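You operate a simulated robot arm through the tools that you are given. There is no shell and no other tool.

You run a simulated two-armed robot. Do the job below in one go: nothing can be reset, and whatever is moved stays where it is left.

## Task
Take the lid off the paste jar and lay it down on the rimmed end of the sorting table. Put the brass nozzle on the open part of the sorting table away on the top of the wide table. Take the blue felt pad on the top of the dryer counter and put it away on the waist-high stock shelf. Shut the curtain door. Any order will do. Set down upright: blue felt pad.

It is judged by the outcome, as a careful person would: the job done as asked, and still so three seconds after it is handed in. It fails if anything else is knocked over, pushed out of place, dropped, spilled or broken. A push-on lid holds only when it is set on centred and level and pressed home; a screw cap is set on level and turned clockwise until tight.

## Robot
Two 7-joint arms with two-finger parallel grippers on one trunk, on a base that drives. Base frame: it is fixed to the floor where the robot stands at the start and does not move with it; the origin is under the middle of the robot, x ahead of it, y to its left, z up. Readings come in m, degrees, newtons and seconds.
The left shoulder is at the start at [0.069, 0.182, 1.111], the right one opposite. With the tool pointing down near the work surface each hand reaches from about 0.22 to 0.74 m from the robot's upright axis, wherever it stands, measured 20 degrees to its own side. Places, roughly: blue felt pad (5x9x5 cm) [8.2, 2.2, 0.9]; brass nozzle (4x4x9 cm) [-1.6, -1.6, 0.9]; curtain door [18, 0.1, 1.5]; paste jar [-1.75, -1, 1]; top of the wide table [5.1, -1.4, 0.9]; waist-high stock shelf [5.6, -5.4, 0.9]. Payload 3.91 kg a hand.
The tool frame of a hand sits at the grasp point between the pads (the TCP): z along the fingers, y along the line on which they close. The tips reach 0.03 m beyond it. The gripper opens to 0.11 m. The fingers are 0.02 m wide and 0.01 m thick; the gripper's body (0.048 by 0.112 m) begins 0.055 m behind the TCP.
Orientation is that of the tool frame in the base frame, as a unit quaternion [x, y, z, w]. With the fingers straight down and closing along the base's y, the tool's x points along the base's -x, its y along +y and its z along -z.

## Interface
- The arms move only by the tool move_arm. It takes "left_targets", "right_targets" or both (then of equal length, played together; a hand with none holds still); each is a list of rows, each a list of 7 numbers: the gripper command, from -1 (fully open) to 1 (shut), values between in proportion, then the shift along the tool's x, y, z in units of 300 mm (1.0 is 300 mm), then the turn, a rotation vector about the tool's x, y, z in units of 45 degrees (1.0 is 45 degrees). In form: [[grip, dx, dy, dz, rx, ry, rz], ...]. A call has 1 to 20 rows; each row is the pose to reach, as a shift and turn from the pose commanded when the call began, along the tool's axes at that moment. A call with a number of a shift or a turn outside -1 to 1 is refused whole. A row lasts 0.2 s, in which the tool goes at most 0.05 m and 8.6 degrees; a call with a longer step from one row to the next is refused whole, and so is a gripper value outside its range. A pose out of reach is approached as far as the arm can. The call stops where the force on the tool passes 40 N (or 10 N more than at its start, if that is more) or the arm is blocked; 0.2 s more then pass. The fingers move at their own pace (about 0.072 m/s each) and stop on an object; they squeeze with about 29 N. The grip force told is the motor's: it shows also when the fingers shut on nothing. Time passes only in rows, and 0.2 s behind the last, so rows that repeat a pose let the fingers close. It gives the time, the measured TCP pose, the force on the tool (base axes), the opening and the grip force at its end, in the units of the frame above (readings bear some noise), with the torque about the TCP (base axes, N m) and any sound that the robot's microphone picked up, and new pictures: "show" is both (left out), scene, wrist or none (wrist: the cameras of the hands that moved).
- Cameras (640 x 400 px; columns grow to the right, rows downward): "scene" is now at [0.2151, 0.0121, 1.3127]; the picture's right is [0.10, -0.99, 0.00], its down [-0.44, -0.04, -0.90] and it looks along [0.89, 0.09, -0.44] (base axes); focal length 214 px, centre (320, 200). "left" rides on the left gripper at [0.072, -0.017, -0.103] in its tool frame; the picture's right is [0.23, 0.97, 0.00], its down [-0.76, 0.18, -0.62] and it looks along [-0.61, 0.14, 0.78] (tool axes); focal length 222 px, centre (320, 200). "right" rides on the right gripper at [0.072, 0.017, -0.103] in its tool frame; the picture's right is [-0.23, 0.97, 0.00], its down [-0.76, -0.18, -0.62] and it looks along [-0.61, -0.14, 0.78] (tool axes); focal length 222 px, centre (320, 200). There is no depth. A picture from a camera that has moved, and an enlarged one, comes with that camera's place and axes in the base frame and with its lens.
- slide_trunk(by): slides the trunk up (or, below 0, down) by that many m; the arms and the scene camera ride with it, the base frame stays. It gives what a move gives, with no picture.
- base_move(legs): drives the robot by 1 to 6 legs, each [ahead, left, turn to the left] in m, m and degrees, along the robot's own axes; the way and the turn of a leg run together, so that a leg with both is an arc; at most 1.5 m and 180 degrees a leg. The arms and the cameras ride along, it lands a little off, and it stops where it bumps. It gives what a move gives, and a new picture of the scene camera.
- turn_head(pan, tilt): turns the head with the scene camera to pan (to the left, within 80 degrees either way) and tilt (down, from -29 to 69), counted from straight ahead of the robot. It gives what a move gives, and a new picture of the scene camera.
- zoom(camera, box): a new picture of the part [left, top, right, bottom] of that camera's present view, enlarged. It takes no simulated time.
- sign_off(): hands the job in; it is judged then, once.

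Nothing tells you exact positions but the pictures and the camera data. Unless the task says otherwise, let go and move clear before handing in.

The tools are called by a JSON object that holds its "method" and its "body". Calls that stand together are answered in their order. move_arm: Moves the arms, as the interface text tells. Its arguments: {"type":"object","properties":{"left_targets":{"type":"array","items":{"type":"array","items":{"type":"number"}}},"right_targets":{"type":"array","items":{"type":"array","items":{"type":"number"}}},"show":{"type":"string","enum":["both","scene","wrist","none"]}},"required":[]} The other tools are called the same way: slide_trunk (by) slides the trunk up or down; base_move (legs) drives the base; turn_head (pan, tilt) turns the head that bears the scene camera; zoom (camera, box) takes an enlarged picture of a part of a camera's view; sign_off () hands the job in.

At the start:

```text
time: 0.0
left_ee_pos: [0.3479, 0.1141, 1.214]
left_orientation: [0.0, 1.0, 0.001, 0.0]
left_ft_force: [-0.5, -0.5, -0.4]
left_torque: [0.0, 0.01, -0.05]
left_opening: 0.11
left_finger_force: 0.0
right_ee_pos: [0.4052, -0.1482, 1.2307]
right_orientation: [-0.001, 1.0, 0.0, 0.0]
right_ft_force: [0.2, -0.9, 0.2]
right_torque: [-0.01, 0.0, 0.0]
right_opening: 0.1099
right_finger_force: 0.1
trunk travel left (down, up): [-0.375, 0.139]
robot x, y, heading: [-0.0023, 0.0039, 0.1]
head pan, tilt: [5.8, 26.3]
```

scene: 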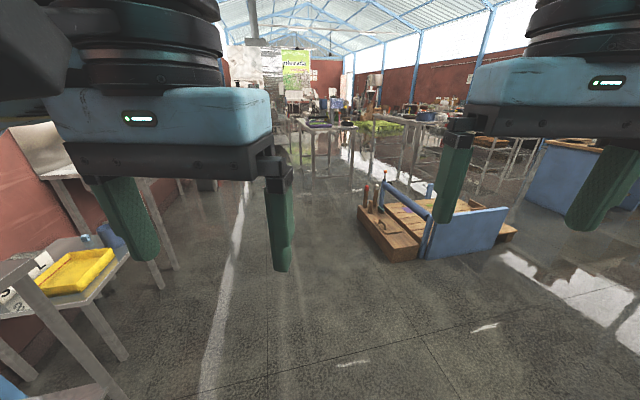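
right: 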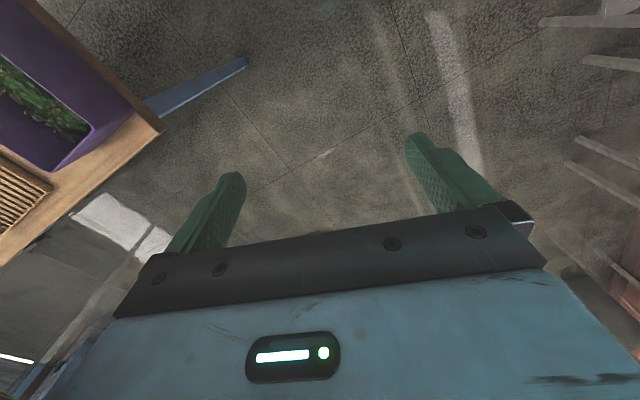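
left: 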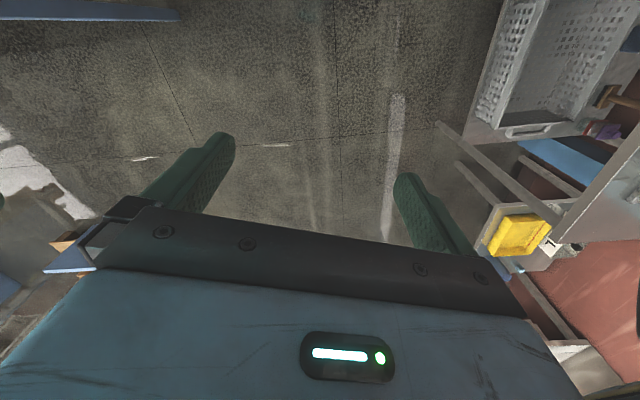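

I see a large workshop hall with the grippers in front of the camera. The sorting table should be behind me on the right, around [-1.7, -1.3], so I look around first.

{"method": "turn_head", "body": {"pan": -80, "tilt": 20}}

{"method": "turn_head", "body": {"pan": 80, "tilt": 20}}

```text
time: 1.6
left_ee_pos: [0.3491, 0.1143, 1.2131]
left_orientation: [-0.004, 1.0, -0.002, -0.001]
left_ft_force: [58.7, -18.2, 9.1]
left_torque: [1.93, 7.55, 2.63]
left_opening: 0.11
left_finger_force: 0.0
right_ee_pos: [0.4052, -0.1503, 1.2299]
right_orientation: [0.0, 1.0, 0.0, 0.0]
right_ft_force: [0.4, -0.9, 0.2]
right_torque: [0.01, 0.0, -0.01]
right_opening: 0.1101
right_finger_force: 0.1
trunk travel left (down, up): [-0.375, 0.139]
robot x, y, heading: [-0.0008, -0.0041, -0.2]
head pan, tilt: [-80.0, 20.0]
camera scene: at [0.2124, -0.0254, 1.3213], right [-0.3, -0.95, 0.0], down [-0.34, 0.11, -0.93], along [0.89, -0.28, -0.36], focal length 214 px, centre (320, 200)
```

scene: 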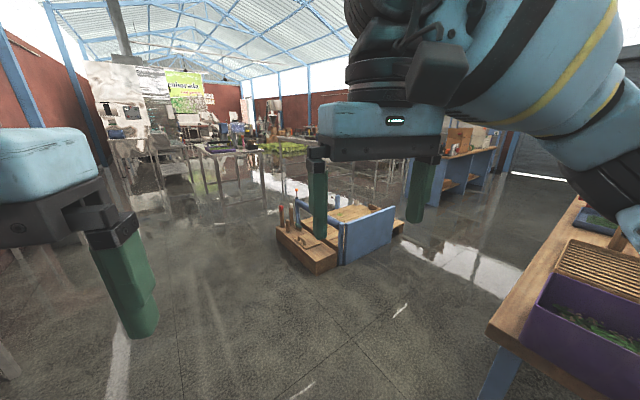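

```text
time: 4.1
left_ee_pos: [0.3481, 0.1142, 1.2143]
left_orientation: [0.0, 1.0, 0.0, 0.0]
left_ft_force: [-0.7, 0.0, 0.5]
left_torque: [0.03, 0.0, 0.03]
left_opening: 0.11
left_finger_force: 0.2
right_ee_pos: [0.4069, -0.1493, 1.2307]
right_orientation: [0.0, 1.0, -0.001, 0.0]
right_ft_force: [0.3, 0.2, -0.7]
right_torque: [0.0, 0.02, 0.03]
right_opening: 0.1103
right_finger_force: 0.1
trunk travel left (down, up): [-0.375, 0.139]
robot x, y, heading: [0.0028, 0.0012, -0.1]
head pan, tilt: [80.0, 20.0]
camera scene: at [0.14, 0.0945, 1.3228], right [0.98, -0.17, 0.0], down [-0.06, -0.34, -0.94], along [0.16, 0.93, -0.34], focal length 214 px, centre (320, 200)
```

scene: 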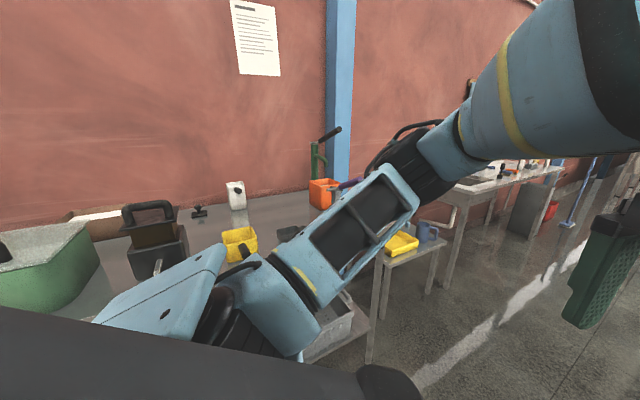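

The head seemed to touch the left hand when panning right, and the arms block the view. I spread the hands outward and slightly lower them so I can look around.

{"method": "move_arm", "body": {"left_targets": [[-1, 0, 0.15, 0, 0, 0, 0], [-1, 0, 0.3, 0, 0, 0, 0], [-1, 0, 0.45, 0, 0, 0, 0], [-1, 0, 0.6, 0, 0, 0, 0], [-1, 0, 0.6, 0.15, 0, 0, 0], [-1, 0, 0.6, 0.3, 0, 0, 0], [-1, 0, 0.6, 0.3, 0, 0, 0]], "right_targets": [[-1, 0, -0.15, 0, 0, 0, 0], [-1, 0, -0.3, 0, 0, 0, 0], [-1, 0, -0.45, 0, 0, 0, 0], [-1, 0.1, -0.5, 0, 0, 0, 0], [-1, 0.2, -0.5, 0.15, 0, 0, 0], [-1, 0.2, -0.5, 0.3, 0, 0, 0], [-1, 0.2, -0.5, 0.3, 0, 0, 0]], "show": "scene"}}

{"method": "turn_head", "body": {"pan": 0, "tilt": 30}}

{"method": "turn_head", "body": {"pan": -80, "tilt": 25}}

```text
refused: row 5 steps farther than a row can; nothing moved
```

```text
time: 5.6
left_ee_pos: [0.3487, 0.1136, 1.2136]
left_orientation: [0.001, 1.0, 0.0, 0.001]
left_ft_force: [0.6, -0.1, 0.8]
left_torque: [0.02, 0.03, 0.02]
left_opening: 0.1101
left_finger_force: 0.0
right_ee_pos: [0.4057, -0.1481, 1.23]
right_orientation: [0.001, 1.0, -0.001, -0.001]
right_ft_force: [-0.1, -0.1, -0.4]
right_torque: [0.0, 0.03, 0.0]
right_opening: 0.1099
right_finger_force: 0.1
trunk travel left (down, up): [-0.375, 0.139]
robot x, y, heading: [-0.0012, 0.0013, -0.3]
head pan, tilt: [0.0, 30.0]
camera scene: at [0.2142, 0.0029, 1.3068], right [0.0, -1.0, 0.0], down [-0.5, 0.0, -0.87], along [0.87, 0.0, -0.5], focal length 214 px, centre (320, 200)
```

scene: 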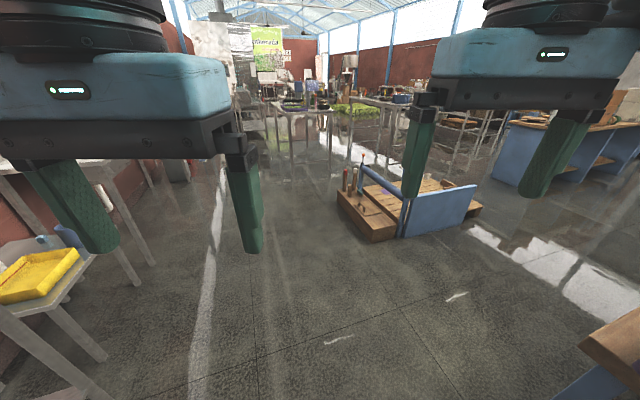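

```text
time: 7.1
left_ee_pos: [0.3511, 0.1135, 1.2136]
left_orientation: [-0.006, 1.0, -0.001, -0.001]
left_ft_force: [60.0, -15.9, 4.0]
left_torque: [1.84, 7.3, 2.56]
left_opening: 0.1102
left_finger_force: 0.0
right_ee_pos: [0.4047, -0.1507, 1.2302]
right_orientation: [0.0, 1.0, -0.001, 0.0]
right_ft_force: [-0.1, 0.7, -0.7]
right_torque: [0.03, 0.02, -0.01]
right_opening: 0.11
right_finger_force: 0.1
trunk travel left (down, up): [-0.375, 0.139]
robot x, y, heading: [0.0013, -0.0001, -0.0]
head pan, tilt: [-80.0, 25.0]
camera scene: at [0.2119, -0.0233, 1.3138], right [-0.28, -0.96, 0.0], down [-0.41, 0.12, -0.9], along [0.86, -0.26, -0.43], focal length 214 px, centre (320, 200)
```

scene: 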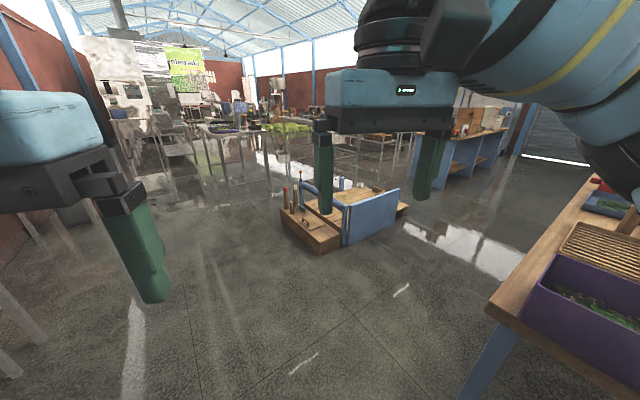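

The head is pressing against the left hand, so I turn it back to zero and then spread the arms with legal steps.

{"method": "turn_head", "body": {"pan": 10, "tilt": 30}}

{"method": "move_arm", "body": {"left_targets": [[-1, 0, 0.15, 0, 0, 0, 0], [-1, 0, 0.3, 0, 0, 0, 0], [-1, 0, 0.45, 0, 0, 0, 0], [-1, 0, 0.6, 0, 0, 0, 0], [-1, 0, 0.6, 0.15, 0, 0, 0], [-1, 0, 0.6, 0.3, 0, 0, 0], [-1, 0, 0.6, 0.3, 0, 0, 0]], "right_targets": [[-1, 0, -0.15, 0, 0, 0, 0], [-1, 0, -0.3, 0, 0, 0, 0], [-1, 0, -0.45, 0, 0, 0, 0], [-1, 0.1, -0.5, 0, 0, 0, 0], [-1, 0.15, -0.5, 0.15, 0, 0, 0], [-1, 0.15, -0.5, 0.3, 0, 0, 0], [-1, 0.15, -0.5, 0.3, 0, 0, 0]], "show": "scene"}}

{"method": "turn_head", "body": {"pan": -80, "tilt": 25}}

```text
time: 8.8
left_ee_pos: [0.3476, 0.1142, 1.2142]
left_orientation: [0.001, 1.0, 0.001, 0.001]
left_ft_force: [-0.1, 0.0, 0.2]
left_torque: [-0.01, 0.02, 0.0]
left_opening: 0.1103
left_finger_force: 0.2
right_ee_pos: [0.4049, -0.1494, 1.231]
right_orientation: [0.001, 1.0, 0.001, 0.001]
right_ft_force: [0.9, -0.9, 0.8]
right_torque: [0.01, -0.01, 0.01]
right_opening: 0.1099
right_finger_force: 0.0
trunk travel left (down, up): [-0.375, 0.139]
robot x, y, heading: [0.004, 0.0013, -0.3]
head pan, tilt: [10.0, 30.0]
camera scene: at [0.2127, 0.0184, 1.3068], right [0.17, -0.98, 0.0], down [-0.49, -0.09, -0.87], along [0.85, 0.15, -0.5], focal length 214 px, centre (320, 200)
```

scene: 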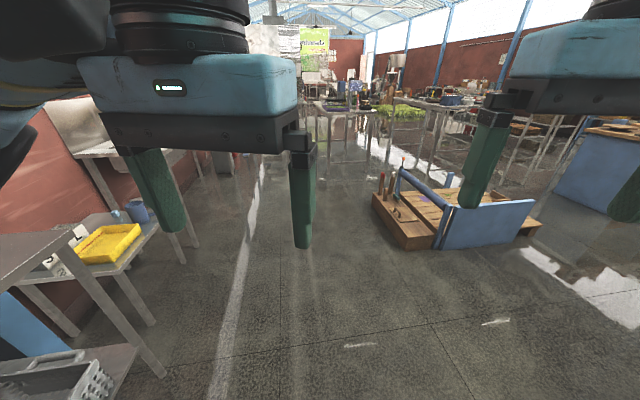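

```text
time: 10.4
left_ee_pos: [0.3536, 0.2936, 1.1219]
left_orientation: [0.001, 1.0, 0.001, 0.001]
left_ft_force: [-0.3, 0.1, 0.3]
left_torque: [-0.03, -0.01, 0.0]
left_opening: 0.1101
left_finger_force: 0.1
right_ee_pos: [0.3605, -0.3029, 1.1444]
right_orientation: [0.0, 1.0, 0.001, 0.001]
right_ft_force: [-1.2, 0.8, -0.2]
right_torque: [0.03, -0.02, 0.03]
right_opening: 0.1099
right_finger_force: 0.0
trunk travel left (down, up): [-0.375, 0.139]
robot x, y, heading: [-0.0025, 0.0018, 0.0]
head pan, tilt: [10.0, 30.0]
camera scene: at [0.2122, 0.0184, 1.3069], right [0.17, -0.98, 0.0], down [-0.49, -0.09, -0.87], along [0.85, 0.15, -0.5], focal length 214 px, centre (320, 200)
```

scene: 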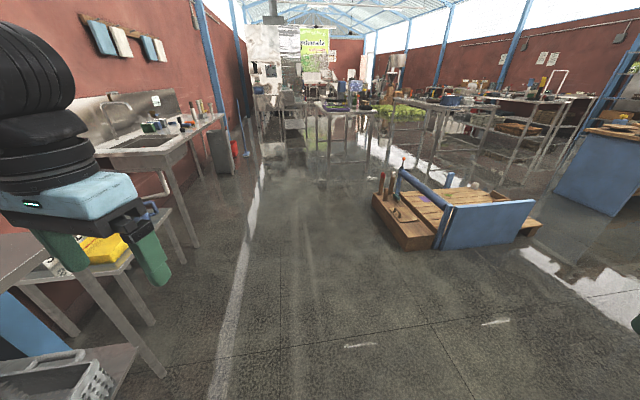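

```text
time: 12.0
left_ee_pos: [0.3528, 0.2936, 1.121]
left_orientation: [0.0, 1.0, 0.0, 0.0]
left_ft_force: [0.4, 0.1, -0.3]
left_torque: [0.01, 0.01, 0.0]
left_opening: 0.1097
left_finger_force: 0.0
right_ee_pos: [0.3609, -0.3031, 1.1436]
right_orientation: [-0.001, 1.0, 0.0, 0.0]
right_ft_force: [0.8, -0.2, -0.7]
right_torque: [0.03, -0.01, -0.01]
right_opening: 0.11
right_finger_force: 0.0
trunk travel left (down, up): [-0.375, 0.139]
robot x, y, heading: [0.0002, -0.0037, 0.0]
head pan, tilt: [-80.0, 25.0]
camera scene: at [0.1398, -0.0879, 1.3147], right [-0.98, -0.17, 0.0], down [-0.07, 0.42, -0.91], along [0.16, -0.89, -0.42], focal length 214 px, centre (320, 200)
```

scene: 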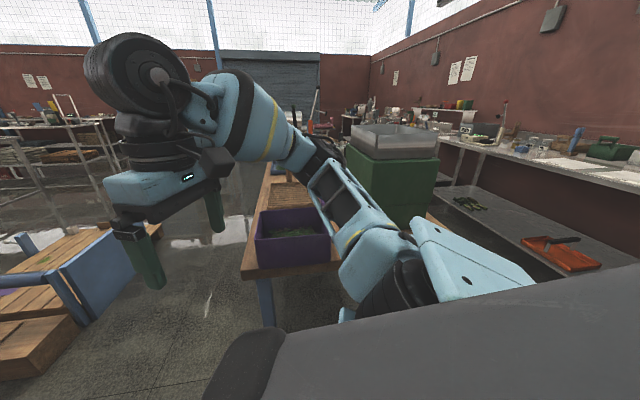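

There's a table with a purple box close on my right, and a counter on my left at about y≈0.9. I turn left in place and look at the area behind me.

{"method": "base_move", "body": {"legs": [[0, 0.08, 0], [0, 0, 80]]}}

{"method": "turn_head", "body": {"pan": 75, "tilt": 25}}

```text
time: 16.8
left_ee_pos: [-0.2266, 0.4761, 1.1207]
left_orientation: [-0.643, 0.766, 0.0, 0.001]
left_ft_force: [-0.1, -0.2, -0.1]
left_torque: [0.01, 0.01, -0.01]
left_opening: 0.1098
left_finger_force: 0.1
right_ee_pos: [0.3603, 0.3794, 1.1442]
right_orientation: [-0.642, 0.767, 0.0, 0.001]
right_ft_force: [-0.4, -0.4, 0.5]
right_torque: [0.03, 0.02, -0.01]
right_opening: 0.1099
right_finger_force: 0.1
trunk travel left (down, up): [-0.375, 0.139]
robot x, y, heading: [0.0007, 0.0753, 79.8]
head pan, tilt: [-80.0, 25.0]
camera scene: at [0.1136, 0.2024, 1.3148], right [0.0, -1.0, 0.0], down [-0.42, 0.0, -0.91], along [0.91, 0.0, -0.42], focal length 214 px, centre (320, 200)
```

scene: 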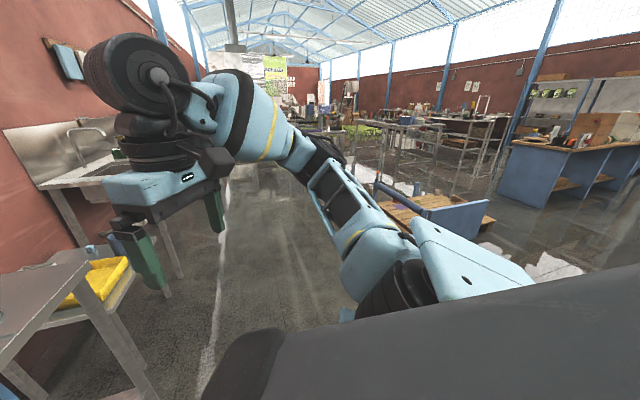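

```text
time: 19.2
left_ee_pos: [-0.2273, 0.4774, 1.1222]
left_orientation: [-0.642, 0.767, 0.0, 0.0]
left_ft_force: [0.1, 0.4, -0.3]
left_torque: [-0.04, 0.02, 0.0]
left_opening: 0.1097
left_finger_force: 0.1
right_ee_pos: [0.36, 0.3793, 1.1429]
right_orientation: [-0.642, 0.766, 0.0, 0.001]
right_ft_force: [0.1, 0.0, -1.1]
right_torque: [0.0, 0.02, -0.02]
right_opening: 0.11
right_finger_force: 0.0
trunk travel left (down, up): [-0.375, 0.139]
robot x, y, heading: [-0.001, 0.0827, 79.9]
head pan, tilt: [75.0, 25.0]
camera scene: at [-0.0619, 0.2418, 1.3148], right [0.42, 0.91, 0.0], down [0.38, -0.18, -0.91], along [-0.82, 0.39, -0.42], focal length 214 px, centre (320, 200)
```

scene: 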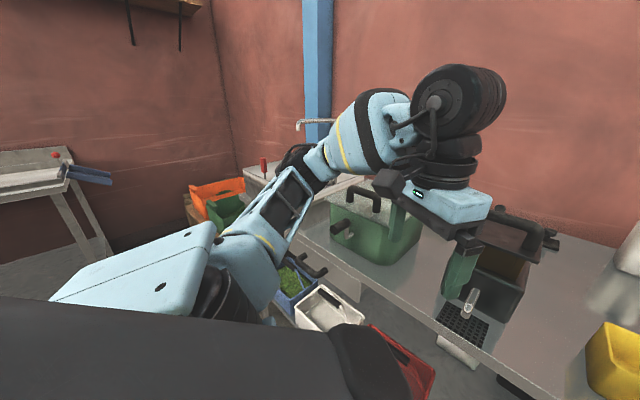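

Behind me on the left is a counter with bins; the table at the far left edge may be another piece. I turn further left to see the sorting table area.

{"method": "base_move", "body": {"legs": [[0, 0, 100]]}}

{"method": "turn_head", "body": {"pan": 0, "tilt": 25}}

{"method": "turn_head", "body": {"pan": 45, "tilt": 25}}

```text
time: 23.8
left_ee_pos: [-0.3551, -0.2136, 1.1214]
left_orientation: [1.0, -0.003, 0.0, 0.0]
left_ft_force: [0.4, -0.6, 0.1]
left_torque: [0.03, 0.01, -0.01]
left_opening: 0.11
left_finger_force: 0.0
right_ee_pos: [-0.3601, 0.382, 1.1442]
right_orientation: [1.0, -0.003, -0.001, -0.001]
right_ft_force: [0.7, -0.7, -0.1]
right_torque: [-0.03, -0.03, -0.01]
right_opening: 0.11
right_finger_force: 0.1
trunk travel left (down, up): [-0.375, 0.139]
robot x, y, heading: [-0.0038, 0.0759, 179.8]
head pan, tilt: [75.0, 25.0]
camera scene: at [-0.1485, -0.0078, 1.3148], right [-0.96, 0.26, 0.0], down [0.11, 0.41, -0.91], along [-0.24, -0.87, -0.42], focal length 214 px, centre (320, 200)
```

scene: 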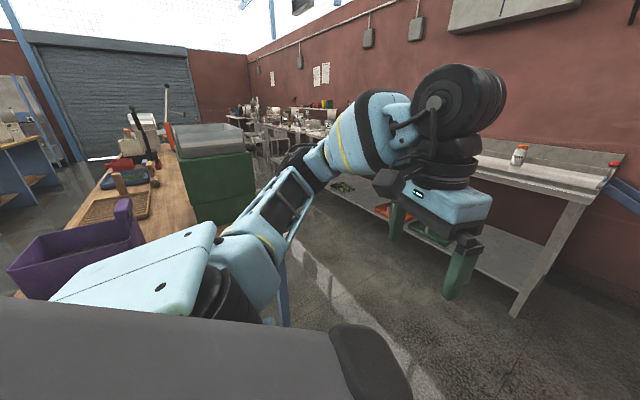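

```text
time: 25.3
left_ee_pos: [-0.3543, -0.2136, 1.1218]
left_orientation: [1.0, -0.002, 0.0, -0.001]
left_ft_force: [0.1, 0.5, 0.1]
left_torque: [0.0, 0.0, 0.02]
left_opening: 0.1101
left_finger_force: 0.0
right_ee_pos: [-0.36, 0.3826, 1.143]
right_orientation: [1.0, -0.003, 0.0, -0.001]
right_ft_force: [0.2, 0.1, -1.3]
right_torque: [-0.02, 0.01, 0.03]
right_opening: 0.1099
right_finger_force: 0.0
trunk travel left (down, up): [-0.375, 0.139]
robot x, y, heading: [-0.0008, 0.0786, 179.7]
head pan, tilt: [0.0, 25.0]
camera scene: at [-0.2164, 0.0815, 1.3148], right [0.0, 1.0, 0.0], down [0.42, 0.0, -0.91], along [-0.91, 0.0, -0.42], focal length 214 px, centre (320, 200)
```

scene: 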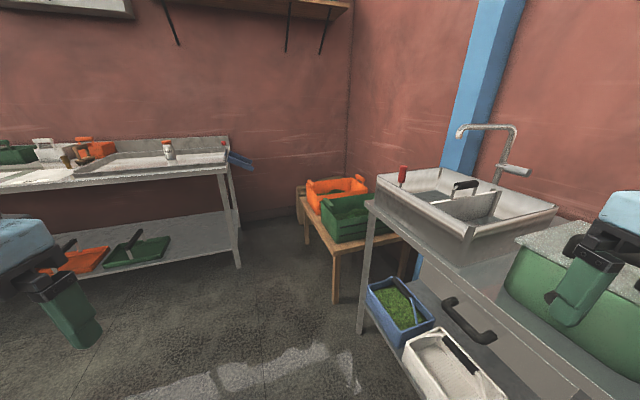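

```text
time: 26.4
left_ee_pos: [-0.3544, -0.2141, 1.1228]
left_orientation: [1.0, -0.002, 0.0, 0.0]
left_ft_force: [0.2, -0.3, 0.1]
left_torque: [0.0, 0.0, -0.01]
left_opening: 0.1099
left_finger_force: 0.1
right_ee_pos: [-0.3598, 0.3829, 1.1445]
right_orientation: [1.0, -0.002, 0.0, 0.001]
right_ft_force: [0.4, 0.4, 0.5]
right_torque: [-0.04, -0.01, 0.0]
right_opening: 0.11
right_finger_force: 0.0
trunk travel left (down, up): [-0.375, 0.139]
robot x, y, heading: [0.0016, 0.0795, 179.8]
head pan, tilt: [45.0, 25.0]
camera scene: at [-0.1898, 0.0164, 1.3148], right [-0.7, 0.71, 0.0], down [0.3, 0.3, -0.91], along [-0.64, -0.64, -0.42], focal length 214 px, centre (320, 200)
```

scene: 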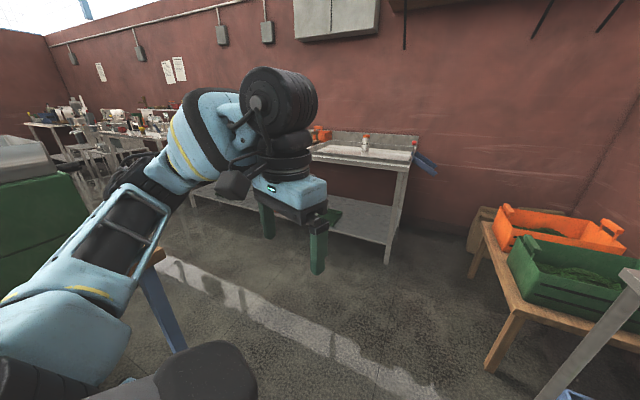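

The sorting table stands along the far wall around x≈-1.8, with a jar in its rimmed end and a chute beyond. The nearby table corner is at about (-0.2,-0.6), so I drive ahead first and then sideways to stand in front of the sorting table.

{"method": "base_move", "body": {"legs": [[0.5, 0.1, 0], [0.35, 0.5, 0]]}}

{"method": "turn_head", "body": {"pan": 0, "tilt": 25}}

```text
time: 33.8
left_ee_pos: [-1.1823, -0.8272, 1.1213]
left_orientation: [1.0, 0.014, 0.0, 0.0]
left_ft_force: [0.8, 0.4, 0.2]
left_torque: [-0.03, 0.02, 0.01]
left_opening: 0.1099
left_finger_force: 0.1
right_ee_pos: [-1.2078, -0.232, 1.1434]
right_orientation: [1.0, 0.014, 0.0, 0.0]
right_ft_force: [0.1, 0.1, 0.5]
right_torque: [0.0, 0.01, 0.01]
right_opening: 0.1098
right_finger_force: 0.1
trunk travel left (down, up): [-0.375, 0.139]
robot x, y, heading: [-0.8394, -0.5266, -178.6]
head pan, tilt: [45.0, 25.0]
camera scene: at [-1.0254, -0.5911, 1.3147], right [-0.73, 0.69, 0.0], down [0.29, 0.31, -0.91], along [-0.62, -0.66, -0.42], focal length 214 px, centre (320, 200)
```

scene: 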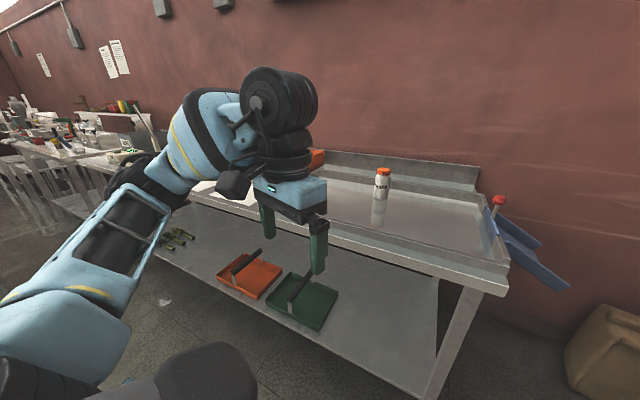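

```text
time: 35.0
left_ee_pos: [-1.1826, -0.8266, 1.1218]
left_orientation: [1.0, 0.014, 0.0, 0.0]
left_ft_force: [0.3, 0.0, -0.3]
left_torque: [-0.01, -0.03, 0.02]
left_opening: 0.11
left_finger_force: 0.1
right_ee_pos: [-1.2066, -0.2315, 1.1434]
right_orientation: [1.0, 0.014, 0.0, 0.0]
right_ft_force: [0.0, 0.5, 0.1]
right_torque: [0.02, 0.01, 0.0]
right_opening: 0.1102
right_finger_force: 0.1
trunk travel left (down, up): [-0.375, 0.139]
robot x, y, heading: [-0.8395, -0.521, -178.6]
head pan, tilt: [0.0, 25.0]
camera scene: at [-1.0542, -0.5268, 1.3148], right [-0.03, 1.0, 0.0], down [0.42, 0.01, -0.91], along [-0.91, -0.03, -0.42], focal length 214 px, centre (320, 200)
```

scene: 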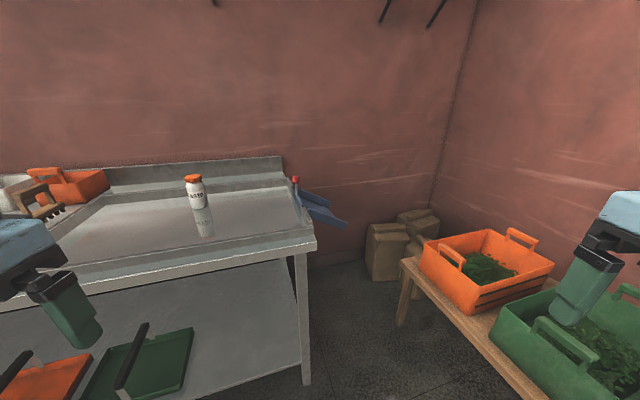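

The jar with an orange lid is at about (-1.78,-1.02), and the table is skewed by roughly 20°, its front edge running from (-1.65,-0.6) to (-1.49,-1.06). I drive up square to it, stopping short.

{"method": "base_move", "body": {"legs": [[0.22, 0.22, 0], [0, 0, 18.6]]}}

{"method": "turn_head", "body": {"pan": 0, "tilt": 35}}

```text
time: 38.5
left_ee_pos: [-1.2896, -1.1403, 1.1225]
left_orientation: [0.985, 0.173, 0.0, 0.0]
left_ft_force: [0.0, 0.1, -0.2]
left_torque: [0.0, -0.02, -0.01]
left_opening: 0.1102
left_finger_force: 0.0
right_ee_pos: [-1.5015, -0.5825, 1.144]
right_orientation: [0.985, 0.172, 0.0, 0.0]
right_ft_force: [0.8, 0.2, 0.4]
right_torque: [0.03, -0.01, 0.01]
right_opening: 0.1099
right_finger_force: 0.0
trunk travel left (down, up): [-0.375, 0.139]
robot x, y, heading: [-1.0571, -0.7452, -160.2]
head pan, tilt: [0.0, 25.0]
camera scene: at [-1.2615, -0.8152, 1.3147], right [-0.34, 0.94, 0.0], down [0.4, 0.14, -0.91], along [-0.85, -0.31, -0.42], focal length 214 px, centre (320, 200)
```

scene: 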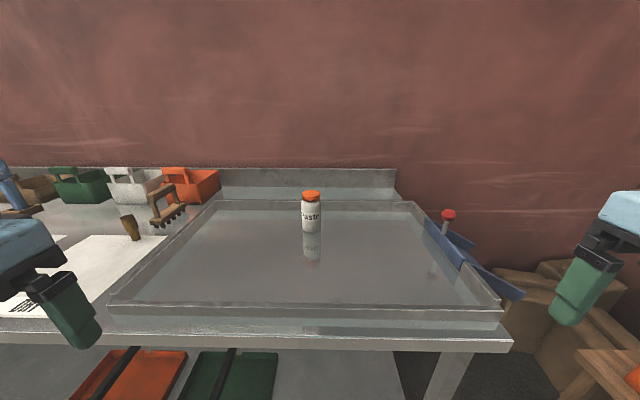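

```text
time: 39.2
left_ee_pos: [-1.2904, -1.1395, 1.1208]
left_orientation: [0.985, 0.172, 0.001, 0.0]
left_ft_force: [0.5, 0.1, -0.5]
left_torque: [-0.04, 0.0, -0.02]
left_opening: 0.11
left_finger_force: 0.2
right_ee_pos: [-1.5, -0.584, 1.1447]
right_orientation: [0.985, 0.171, 0.001, -0.001]
right_ft_force: [-0.2, 0.0, 0.3]
right_torque: [-0.02, -0.01, 0.02]
right_opening: 0.1101
right_finger_force: 0.2
trunk travel left (down, up): [-0.375, 0.139]
robot x, y, heading: [-1.0572, -0.745, -160.0]
head pan, tilt: [0.0, 35.0]
camera scene: at [-1.2576, -0.8137, 1.299], right [-0.34, 0.94, 0.0], down [0.54, 0.19, -0.82], along [-0.77, -0.28, -0.57], focal length 214 px, centre (320, 200)
```

scene: 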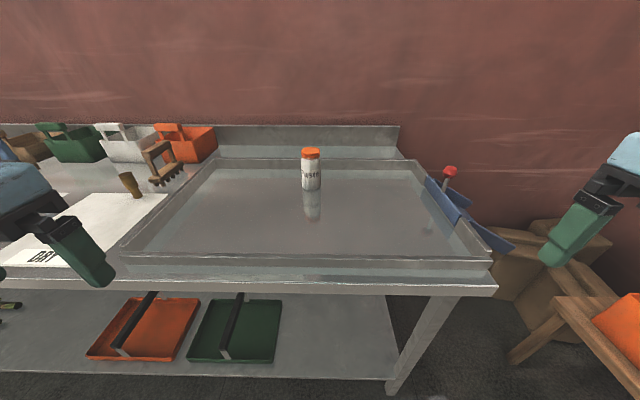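

The view is square-on: the jar is in the rimmed end and the brass nozzle stands to the left on the open part. I zoom in on both.

{"method": "zoom", "body": {"camera": "scene", "box": [270, 130, 350, 230]}}

{"method": "zoom", "body": {"camera": "scene", "box": [80, 130, 200, 230]}}

```text
4.00 times, centred on (310, 180) of scene
camera zoom: at [-1.2576, -0.8137, 1.299], right [-0.34, 0.94, 0.0], down [0.54, 0.19, -0.82], along [-0.77, -0.28, -0.57], focal length 858 px, centre (360, 280)
```

zoom: 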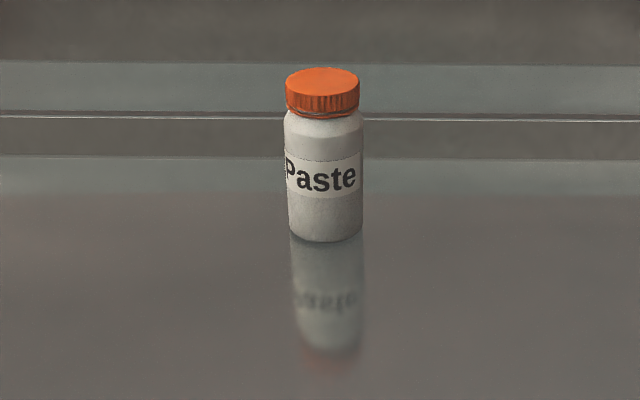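

```text
4.00 times, centred on (140, 180) of scene
camera zoom: at [-1.2576, -0.8137, 1.299], right [-0.34, 0.94, 0.0], down [0.54, 0.19, -0.82], along [-0.77, -0.28, -0.57], focal length 858 px, centre (1040, 280)
```

zoom: 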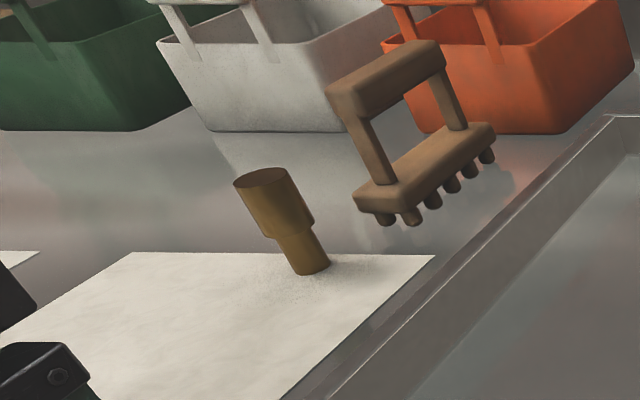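

The jar is about 13 cm tall and 6.5 cm wide, with a ribbed orange (likely screw) cap at z≈1.03; the table top is at about z 0.91. I drive 0.2 m closer so both hands can reach it, then look again.

{"method": "base_move", "body": {"legs": [[0.2, 0.0, 0]]}}

{"method": "turn_head", "body": {"pan": 0, "tilt": 40}}

{"method": "zoom", "body": {"camera": "scene", "box": [260, 100, 380, 200]}}

```text
time: 40.8
left_ee_pos: [-1.4783, -1.2081, 1.122]
left_orientation: [0.985, 0.173, 0.0, 0.0]
left_ft_force: [-0.4, -0.2, 0.1]
left_torque: [0.02, 0.02, 0.0]
left_opening: 0.11
left_finger_force: 0.1
right_ee_pos: [-1.689, -0.6506, 1.1427]
right_orientation: [0.985, 0.173, 0.0, 0.0]
right_ft_force: [0.1, -0.2, -0.7]
right_torque: [-0.01, -0.01, 0.01]
right_opening: 0.1097
right_finger_force: 0.0
trunk travel left (down, up): [-0.375, 0.139]
robot x, y, heading: [-1.2474, -0.8087, -160.0]
head pan, tilt: [0.0, 35.0]
camera scene: at [-1.4456, -0.8819, 1.2989], right [-0.34, 0.94, 0.0], down [0.54, 0.2, -0.82], along [-0.77, -0.28, -0.57], focal length 214 px, centre (320, 200)
```

scene: 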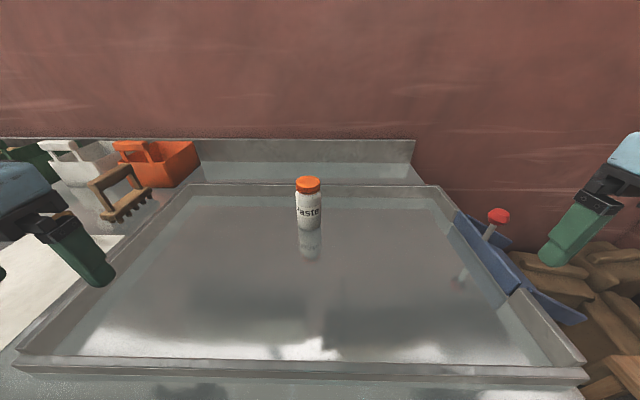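

```text
time: 41.5
left_ee_pos: [-1.4776, -1.2082, 1.1209]
left_orientation: [0.985, 0.172, -0.001, 0.0]
left_ft_force: [0.7, 0.2, -0.1]
left_torque: [0.0, -0.01, -0.01]
left_opening: 0.1102
left_finger_force: 0.0
right_ee_pos: [-1.6885, -0.6509, 1.1445]
right_orientation: [0.985, 0.173, 0.0, 0.0]
right_ft_force: [0.2, 1.1, 0.2]
right_torque: [0.0, 0.01, -0.04]
right_opening: 0.1098
right_finger_force: 0.0
trunk travel left (down, up): [-0.375, 0.139]
robot x, y, heading: [-1.2449, -0.8118, -160.0]
head pan, tilt: [0.0, 40.0]
camera scene: at [-1.4424, -0.8808, 1.2914], right [-0.34, 0.94, 0.0], down [0.6, 0.22, -0.77], along [-0.72, -0.26, -0.64], focal length 214 px, centre (320, 200)
```

scene: 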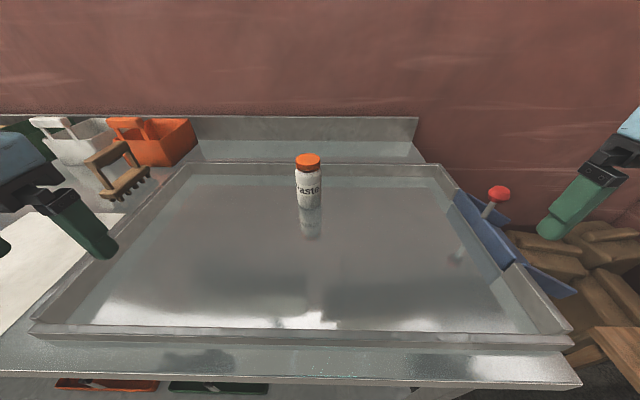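

```text
4.00 times, centred on (320, 150) of scene
camera zoom: at [-1.4424, -0.8808, 1.2914], right [-0.34, 0.94, 0.0], down [0.6, 0.22, -0.77], along [-0.72, -0.26, -0.64], focal length 858 px, centre (320, 400)
```

zoom: 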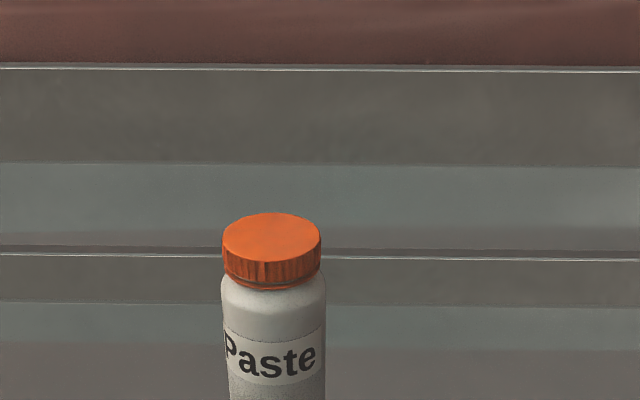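

The cap is at about (-1.854,-1.061) with its top at z≈1.04. I bring the left hand, tilted forward, in front of the jar to hold its body while the right hand works the cap.

{"method": "move_arm", "body": {"left_targets": [[-1, -0.079, -0.111, 0.0425, 0, -0.122, 0], [-1, -0.158, -0.222, 0.085, 0, -0.244, 0], [-1, -0.238, -0.334, 0.1275, 0, -0.366, 0], [-1, -0.317, -0.445, 0.17, 0, -0.488, 0], [-1, -0.396, -0.556, 0.2125, 0, -0.61, 0], [-1, -0.475, -0.667, 0.255, 0, -0.732, 0], [-1, -0.555, -0.779, 0.2975, 0, -0.854, 0], [-1, -0.634, -0.89, 0.34, 0, -0.976, 0], [-1, -0.634, -0.89, 0.34, 0, -0.976, 0]]}}

```text
time: 43.5
left_ee_pos: [-1.749, -1.0236, 1.0249]
left_orientation: [0.913, 0.16, -0.37, 0.064]
left_ft_force: [0.1, -0.7, 0.0]
left_torque: [0.02, 0.02, -0.01]
left_opening: 0.1102
left_finger_force: 0.0
right_ee_pos: [-1.6871, -0.6527, 1.1442]
right_orientation: [0.985, 0.173, 0.0, 0.0]
right_ft_force: [-0.7, -0.4, 0.3]
right_torque: [0.02, 0.04, 0.01]
right_opening: 0.11
right_finger_force: 0.1
trunk travel left (down, up): [-0.375, 0.139]
robot x, y, heading: [-1.2442, -0.812, -160.0]
head pan, tilt: [0.0, 40.0]
camera scene: at [-1.4418, -0.8812, 1.2915], right [-0.34, 0.94, 0.0], down [0.6, 0.22, -0.77], along [-0.72, -0.26, -0.64], focal length 214 px, centre (320, 200)
camera left: at [-1.6376, -0.9652, 1.0489], right [0.49, -0.86, -0.16], down [-0.05, -0.21, 0.98], along [-0.87, -0.47, -0.14], focal length 222 px, centre (320, 200)
```

scene: 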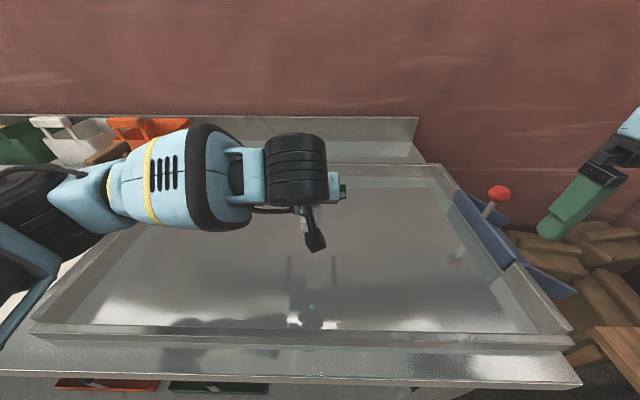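
left: 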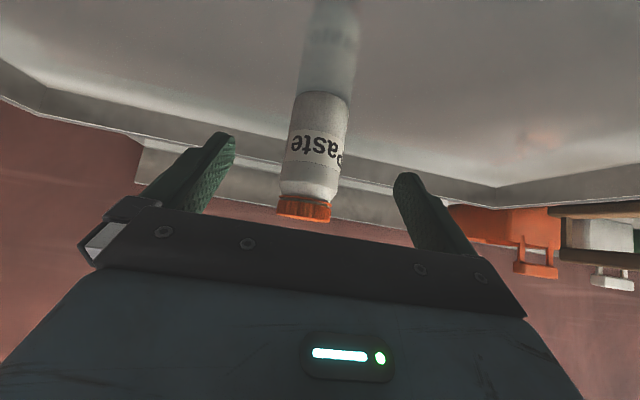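

The jar is centred between the open left fingers. I finish the tilt and advance around the jar body.

{"method": "move_arm", "body": {"left_targets": [[-1, 0, 0.003, 0.0, 0, -0.122, 0], [-1, -0.01, 0.007, 0.05, 0, -0.244, 0], [-1, -0.02, 0.007, 0.15, 0, -0.244, 0], [-1, -0.035, 0.007, 0.25, 0, -0.244, 0], [-1, -0.05, 0.007, 0.34, 0, -0.244, 0], [-1, -0.0587, 0.007, 0.404, 0, -0.244, 0], [-1, -0.0587, 0.007, 0.404, 0, -0.244, 0]]}}

```text
time: 45.1
left_ee_pos: [-1.8385, -1.0558, 0.9439]
left_orientation: [0.874, 0.153, -0.455, 0.079]
left_ft_force: [-0.1, -0.3, -0.1]
left_torque: [0.04, 0.0, 0.01]
left_opening: 0.11
left_finger_force: 0.0
right_ee_pos: [-1.6869, -0.6507, 1.1443]
right_orientation: [0.985, 0.173, 0.0, 0.0]
right_ft_force: [0.3, -0.3, -0.3]
right_torque: [-0.03, 0.01, -0.01]
right_opening: 0.1098
right_finger_force: 0.0
trunk travel left (down, up): [-0.375, 0.139]
robot x, y, heading: [-1.2418, -0.814, -160.1]
head pan, tilt: [0.0, 40.0]
camera scene: at [-1.4422, -0.8806, 1.2915], right [-0.34, 0.94, 0.0], down [0.6, 0.22, -0.77], along [-0.72, -0.26, -0.64], focal length 214 px, centre (320, 200)
camera left: at [-1.7262, -0.9982, 0.9456], right [0.45, -0.87, -0.19], down [0.13, -0.14, 0.98], along [-0.88, -0.47, 0.05], focal length 222 px, centre (320, 200)
```

scene: 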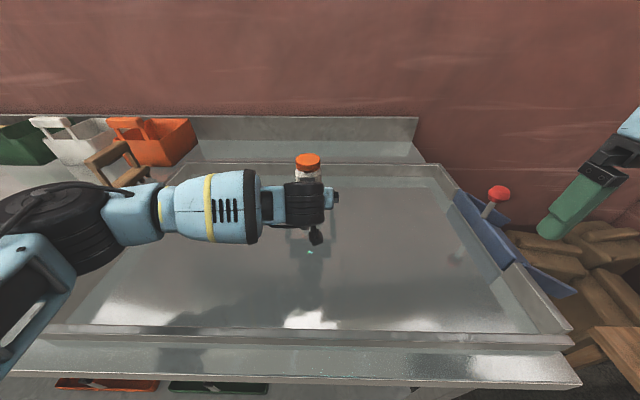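
left: 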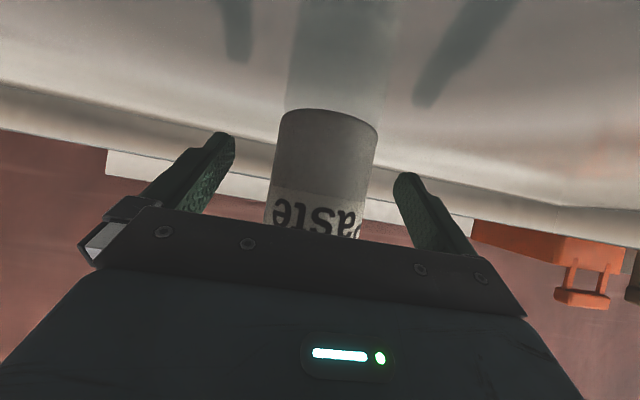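

The jar body is nicely between the fingers, about 2.5 mm off. I correct that and close the left gripper on the body.

{"method": "move_arm", "body": {"left_targets": [[-1, 0, 0.008, 0, 0, 0, 0], [-0.2, 0, 0.008, 0, 0, 0, 0], [0.1, 0, 0.008, 0, 0, 0, 0], [0.4, 0, 0.008, 0, 0, 0, 0], [0.7, 0, 0.008, 0, 0, 0, 0], [1, 0, 0.008, 0, 0, 0, 0], [1, 0, 0.008, 0, 0, 0, 0]]}}

{"method": "zoom", "body": {"camera": "scene", "box": [260, 130, 380, 230]}}

```text
time: 46.7
left_ee_pos: [-1.8385, -1.0591, 0.9451]
left_orientation: [0.874, 0.154, -0.454, 0.08]
left_ft_force: [0.8, 1.5, 0.4]
left_torque: [0.09, 0.03, -0.07]
left_opening: 0.0641
left_finger_force: 28.8
right_ee_pos: [-1.6892, -0.6509, 1.1439]
right_orientation: [0.985, 0.173, 0.0, 0.0]
right_ft_force: [-0.3, 0.3, 0.1]
right_torque: [0.02, 0.02, -0.01]
right_opening: 0.1099
right_finger_force: 0.1
trunk travel left (down, up): [-0.375, 0.139]
robot x, y, heading: [-1.2459, -0.809, -160.1]
head pan, tilt: [0.0, 40.0]
camera scene: at [-1.4424, -0.8806, 1.2914], right [-0.34, 0.94, 0.0], down [0.6, 0.22, -0.77], along [-0.72, -0.26, -0.64], focal length 214 px, centre (320, 200)
camera left: at [-1.7249, -1.0007, 0.9461], right [0.45, -0.87, -0.19], down [0.13, -0.14, 0.98], along [-0.88, -0.47, 0.05], focal length 222 px, centre (320, 200)
```

scene: 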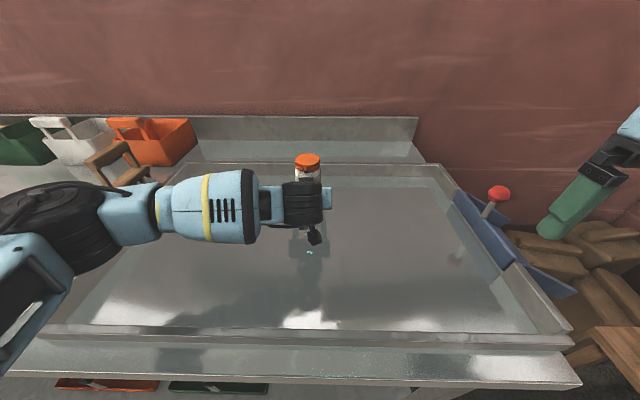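
left: 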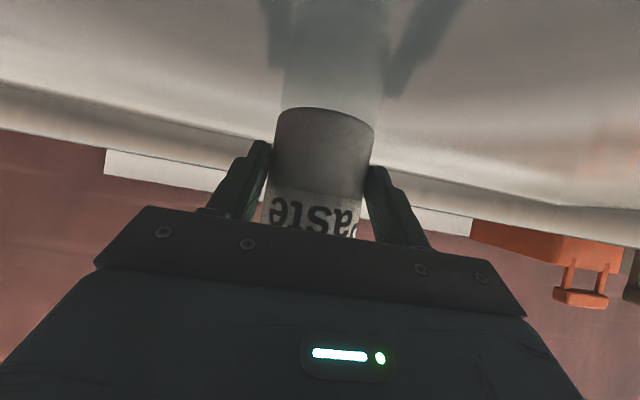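

```text
4.00 times, centred on (320, 180) of scene
camera zoom: at [-1.4424, -0.8806, 1.2914], right [-0.34, 0.94, 0.0], down [0.6, 0.22, -0.77], along [-0.72, -0.26, -0.64], focal length 858 px, centre (320, 280)
```

zoom: 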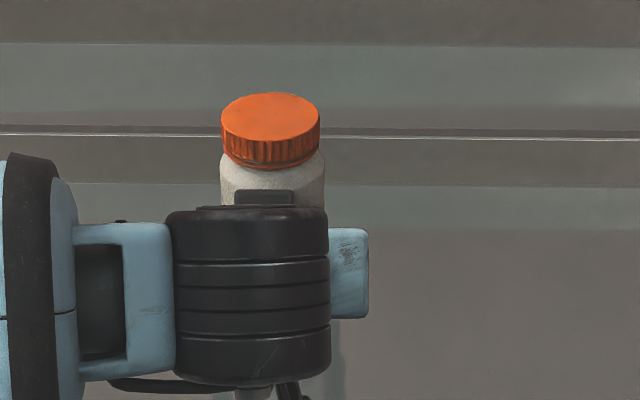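

The jar is held firmly (opening 6.4 cm). Now I bring the right hand over the cap, first ahead and left at a safe height.

{"method": "move_arm", "body": {"right_targets": [[-1, -0.16, 0, 0, 0, 0, 0], [-1, -0.32, 0, 0, 0, 0, 0], [-1, -0.48, 0.0, 0, 0, 0, 0], [-1, -0.64, 0.03, 0, 0, 0, 0], [-1, -0.79, 0.09, 0, 0, 0, 0], [-1, -0.92, 0.18, 0, 0, 0, 0], [-1, -0.989, 0.32, 0, 0, 0, 0], [-1, -0.989, 0.48, 0, 0, 0, 0], [-1, -0.989, 0.64, 0, 0, 0, 0], [-1, -0.989, 0.7, 0, 0, 0, 0], [-1, -0.989, 0.7, 0, 0, 0, 0]]}}

```text
time: 49.1
left_ee_pos: [-1.8386, -1.06, 0.9449]
left_orientation: [0.874, 0.153, -0.454, 0.079]
left_ft_force: [0.4, 0.0, -0.1]
left_torque: [0.06, 0.0, 0.03]
left_opening: 0.0641
left_finger_force: 29.0
right_ee_pos: [-1.8914, -0.9455, 1.143]
right_orientation: [0.985, 0.173, -0.001, 0.0]
right_ft_force: [-0.6, -0.2, 0.0]
right_torque: [-0.03, -0.02, -0.01]
right_opening: 0.11
right_finger_force: 0.0
right hand out of reach, approached as far as the arm can: row 9, 10, 11
trunk travel left (down, up): [-0.375, 0.139]
robot x, y, heading: [-1.2442, -0.8103, -160.1]
head pan, tilt: [0.0, 40.0]
camera scene: at [-1.4422, -0.8808, 1.2914], right [-0.34, 0.94, 0.0], down [0.6, 0.22, -0.77], along [-0.72, -0.26, -0.64], focal length 214 px, centre (320, 200)
camera right: at [-1.8172, -0.9345, 1.2461], right [0.12, -0.99, 0.0], down [-0.78, -0.09, 0.62], along [-0.62, -0.07, -0.78], focal length 222 px, centre (320, 200)
```

scene: 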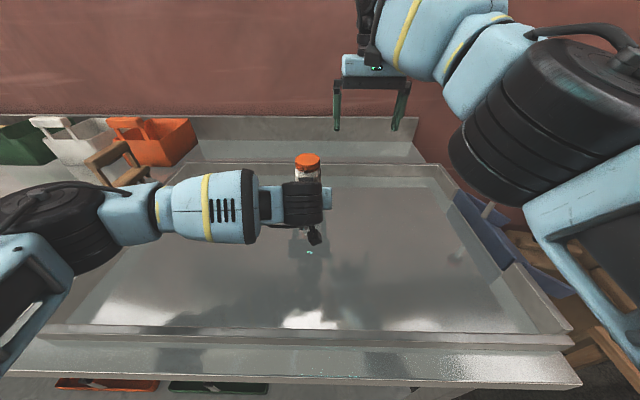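
right: 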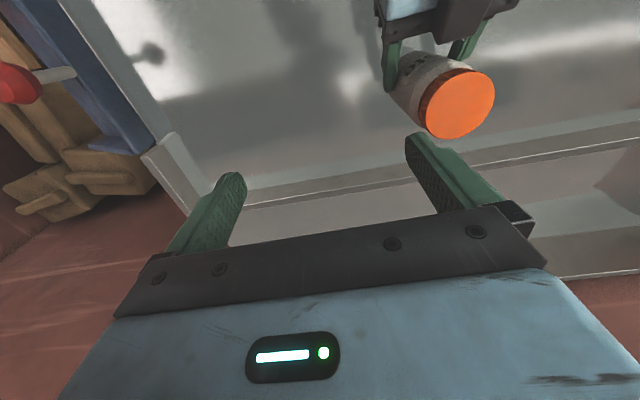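

The right arm is out of reach here. I release the jar, back both hands off, shift the base left and slightly ahead and raise the trunk, then regrip.

{"method": "move_arm", "body": {"left_targets": [[0, 0, 0, 0, 0, 0, 0], [-1, 0, 0, 0, 0, 0, 0], [-1, 0, 0, 0, 0, 0, 0], [-1, 0, 0, -0.1, 0, 0, 0], [-1, 0, 0, -0.25, 0, 0, 0], [-1, 0, 0, -0.4, 0, 0, 0], [-1, 0, 0, -0.5, 0, 0, 0], [-1, 0, 0, -0.5, 0, 0, 0]], "right_targets": [[-1, 0, 0, 0, 0, 0, 0], [-1, 0, 0, 0, 0, 0, 0], [-1, 0, 0, 0, 0, 0, 0], [-1, 0.1, 0, 0, 0, 0, 0], [-1, 0.2, 0, 0, 0, 0, 0], [-1, 0.3, 0, 0, 0, 0, 0], [-1, 0.3, -0.1, 0, 0, 0, 0], [-1, 0.3, -0.2, 0, 0, 0, 0]], "show": "scene"}}

```text
time: 50.9
left_ee_pos: [-1.7212, -1.0164, 1.0333]
left_orientation: [0.873, 0.154, -0.455, 0.081]
left_ft_force: [-0.5, 0.5, -0.1]
left_torque: [0.0, -0.04, 0.01]
left_opening: 0.1098
left_finger_force: 0.0
right_ee_pos: [-1.8255, -0.857, 1.14]
right_orientation: [0.985, 0.173, 0.0, 0.001]
right_ft_force: [-0.6, 0.2, -0.2]
right_torque: [0.03, -0.02, 0.01]
right_opening: 0.1099
right_finger_force: 0.1
trunk travel left (down, up): [-0.375, 0.139]
robot x, y, heading: [-1.2431, -0.8114, -160.1]
head pan, tilt: [0.0, 40.0]
camera scene: at [-1.4427, -0.8799, 1.2914], right [-0.34, 0.94, 0.0], down [0.6, 0.22, -0.77], along [-0.72, -0.26, -0.64], focal length 214 px, centre (320, 200)
```

scene: 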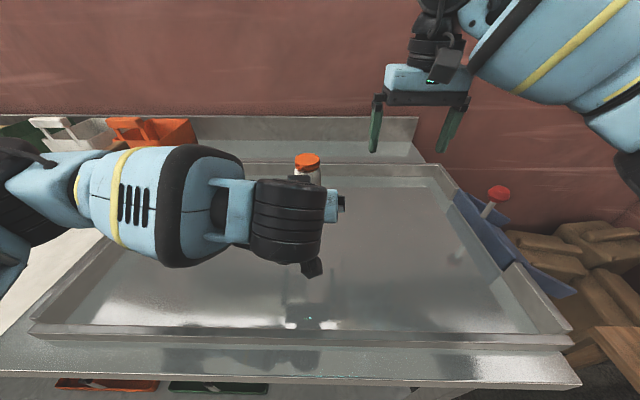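

Now I raise the trunk and shift the base left and a little ahead.

{"method": "slide_trunk", "body": {"by": 0.1}}

{"method": "base_move", "body": {"legs": [[0.04, 0.15, 0]]}}

{"method": "zoom", "body": {"camera": "scene", "box": [240, 110, 440, 235]}}

```text
time: 52.2
left_ee_pos: [-1.721, -1.0182, 1.1299]
left_orientation: [0.874, 0.154, -0.453, 0.08]
left_ft_force: [0.3, -0.5, -0.7]
left_torque: [-0.02, 0.0, -0.02]
left_opening: 0.1098
left_finger_force: 0.1
right_ee_pos: [-1.827, -0.8578, 1.2385]
right_orientation: [0.985, 0.173, 0.002, -0.001]
right_ft_force: [-0.5, -0.3, -0.2]
right_torque: [0.01, -0.03, 0.0]
right_opening: 0.1099
right_finger_force: 0.0
trunk travel left (down, up): [-0.475, 0.039]
robot x, y, heading: [-1.2487, -0.8156, -159.9]
head pan, tilt: [0.0, 40.0]
```

```text
time: 54.1
left_ee_pos: [-1.7046, -1.1749, 1.1315]
left_orientation: [0.874, 0.156, -0.454, 0.081]
left_ft_force: [0.6, -0.6, -0.9]
left_torque: [0.02, 0.01, 0.02]
left_opening: 0.11
left_finger_force: 0.2
right_ee_pos: [-1.8107, -1.0146, 1.2412]
right_orientation: [0.985, 0.175, -0.001, -0.001]
right_ft_force: [-0.3, -0.8, 0.2]
right_torque: [0.02, -0.02, 0.02]
right_opening: 0.1101
right_finger_force: 0.0
trunk travel left (down, up): [-0.475, 0.039]
robot x, y, heading: [-1.2298, -0.9655, -159.6]
head pan, tilt: [0.0, 40.0]
camera scene: at [-1.3682, -1.0147, 1.4108], right [-0.35, 0.94, 0.0], down [0.6, 0.22, -0.77], along [-0.72, -0.27, -0.64], focal length 214 px, centre (320, 200)
```

scene: 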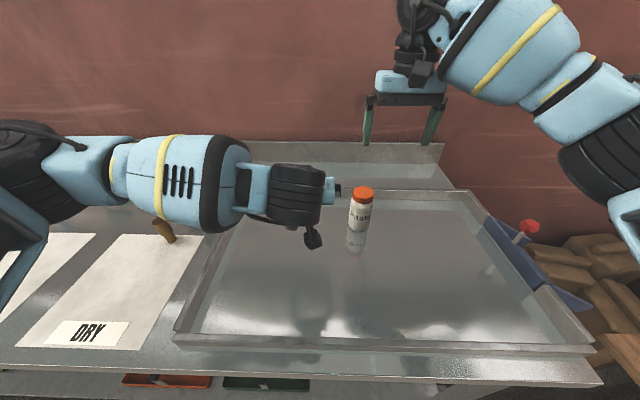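

```text
3.20 times, centred on (340, 172) of scene
camera zoom: at [-1.3682, -1.0147, 1.4108], right [-0.35, 0.94, 0.0], down [0.6, 0.22, -0.77], along [-0.72, -0.27, -0.64], focal length 686 px, centre (256, 288)
```

zoom: 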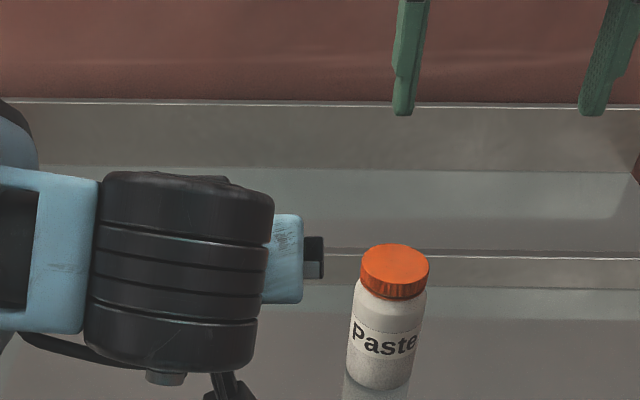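

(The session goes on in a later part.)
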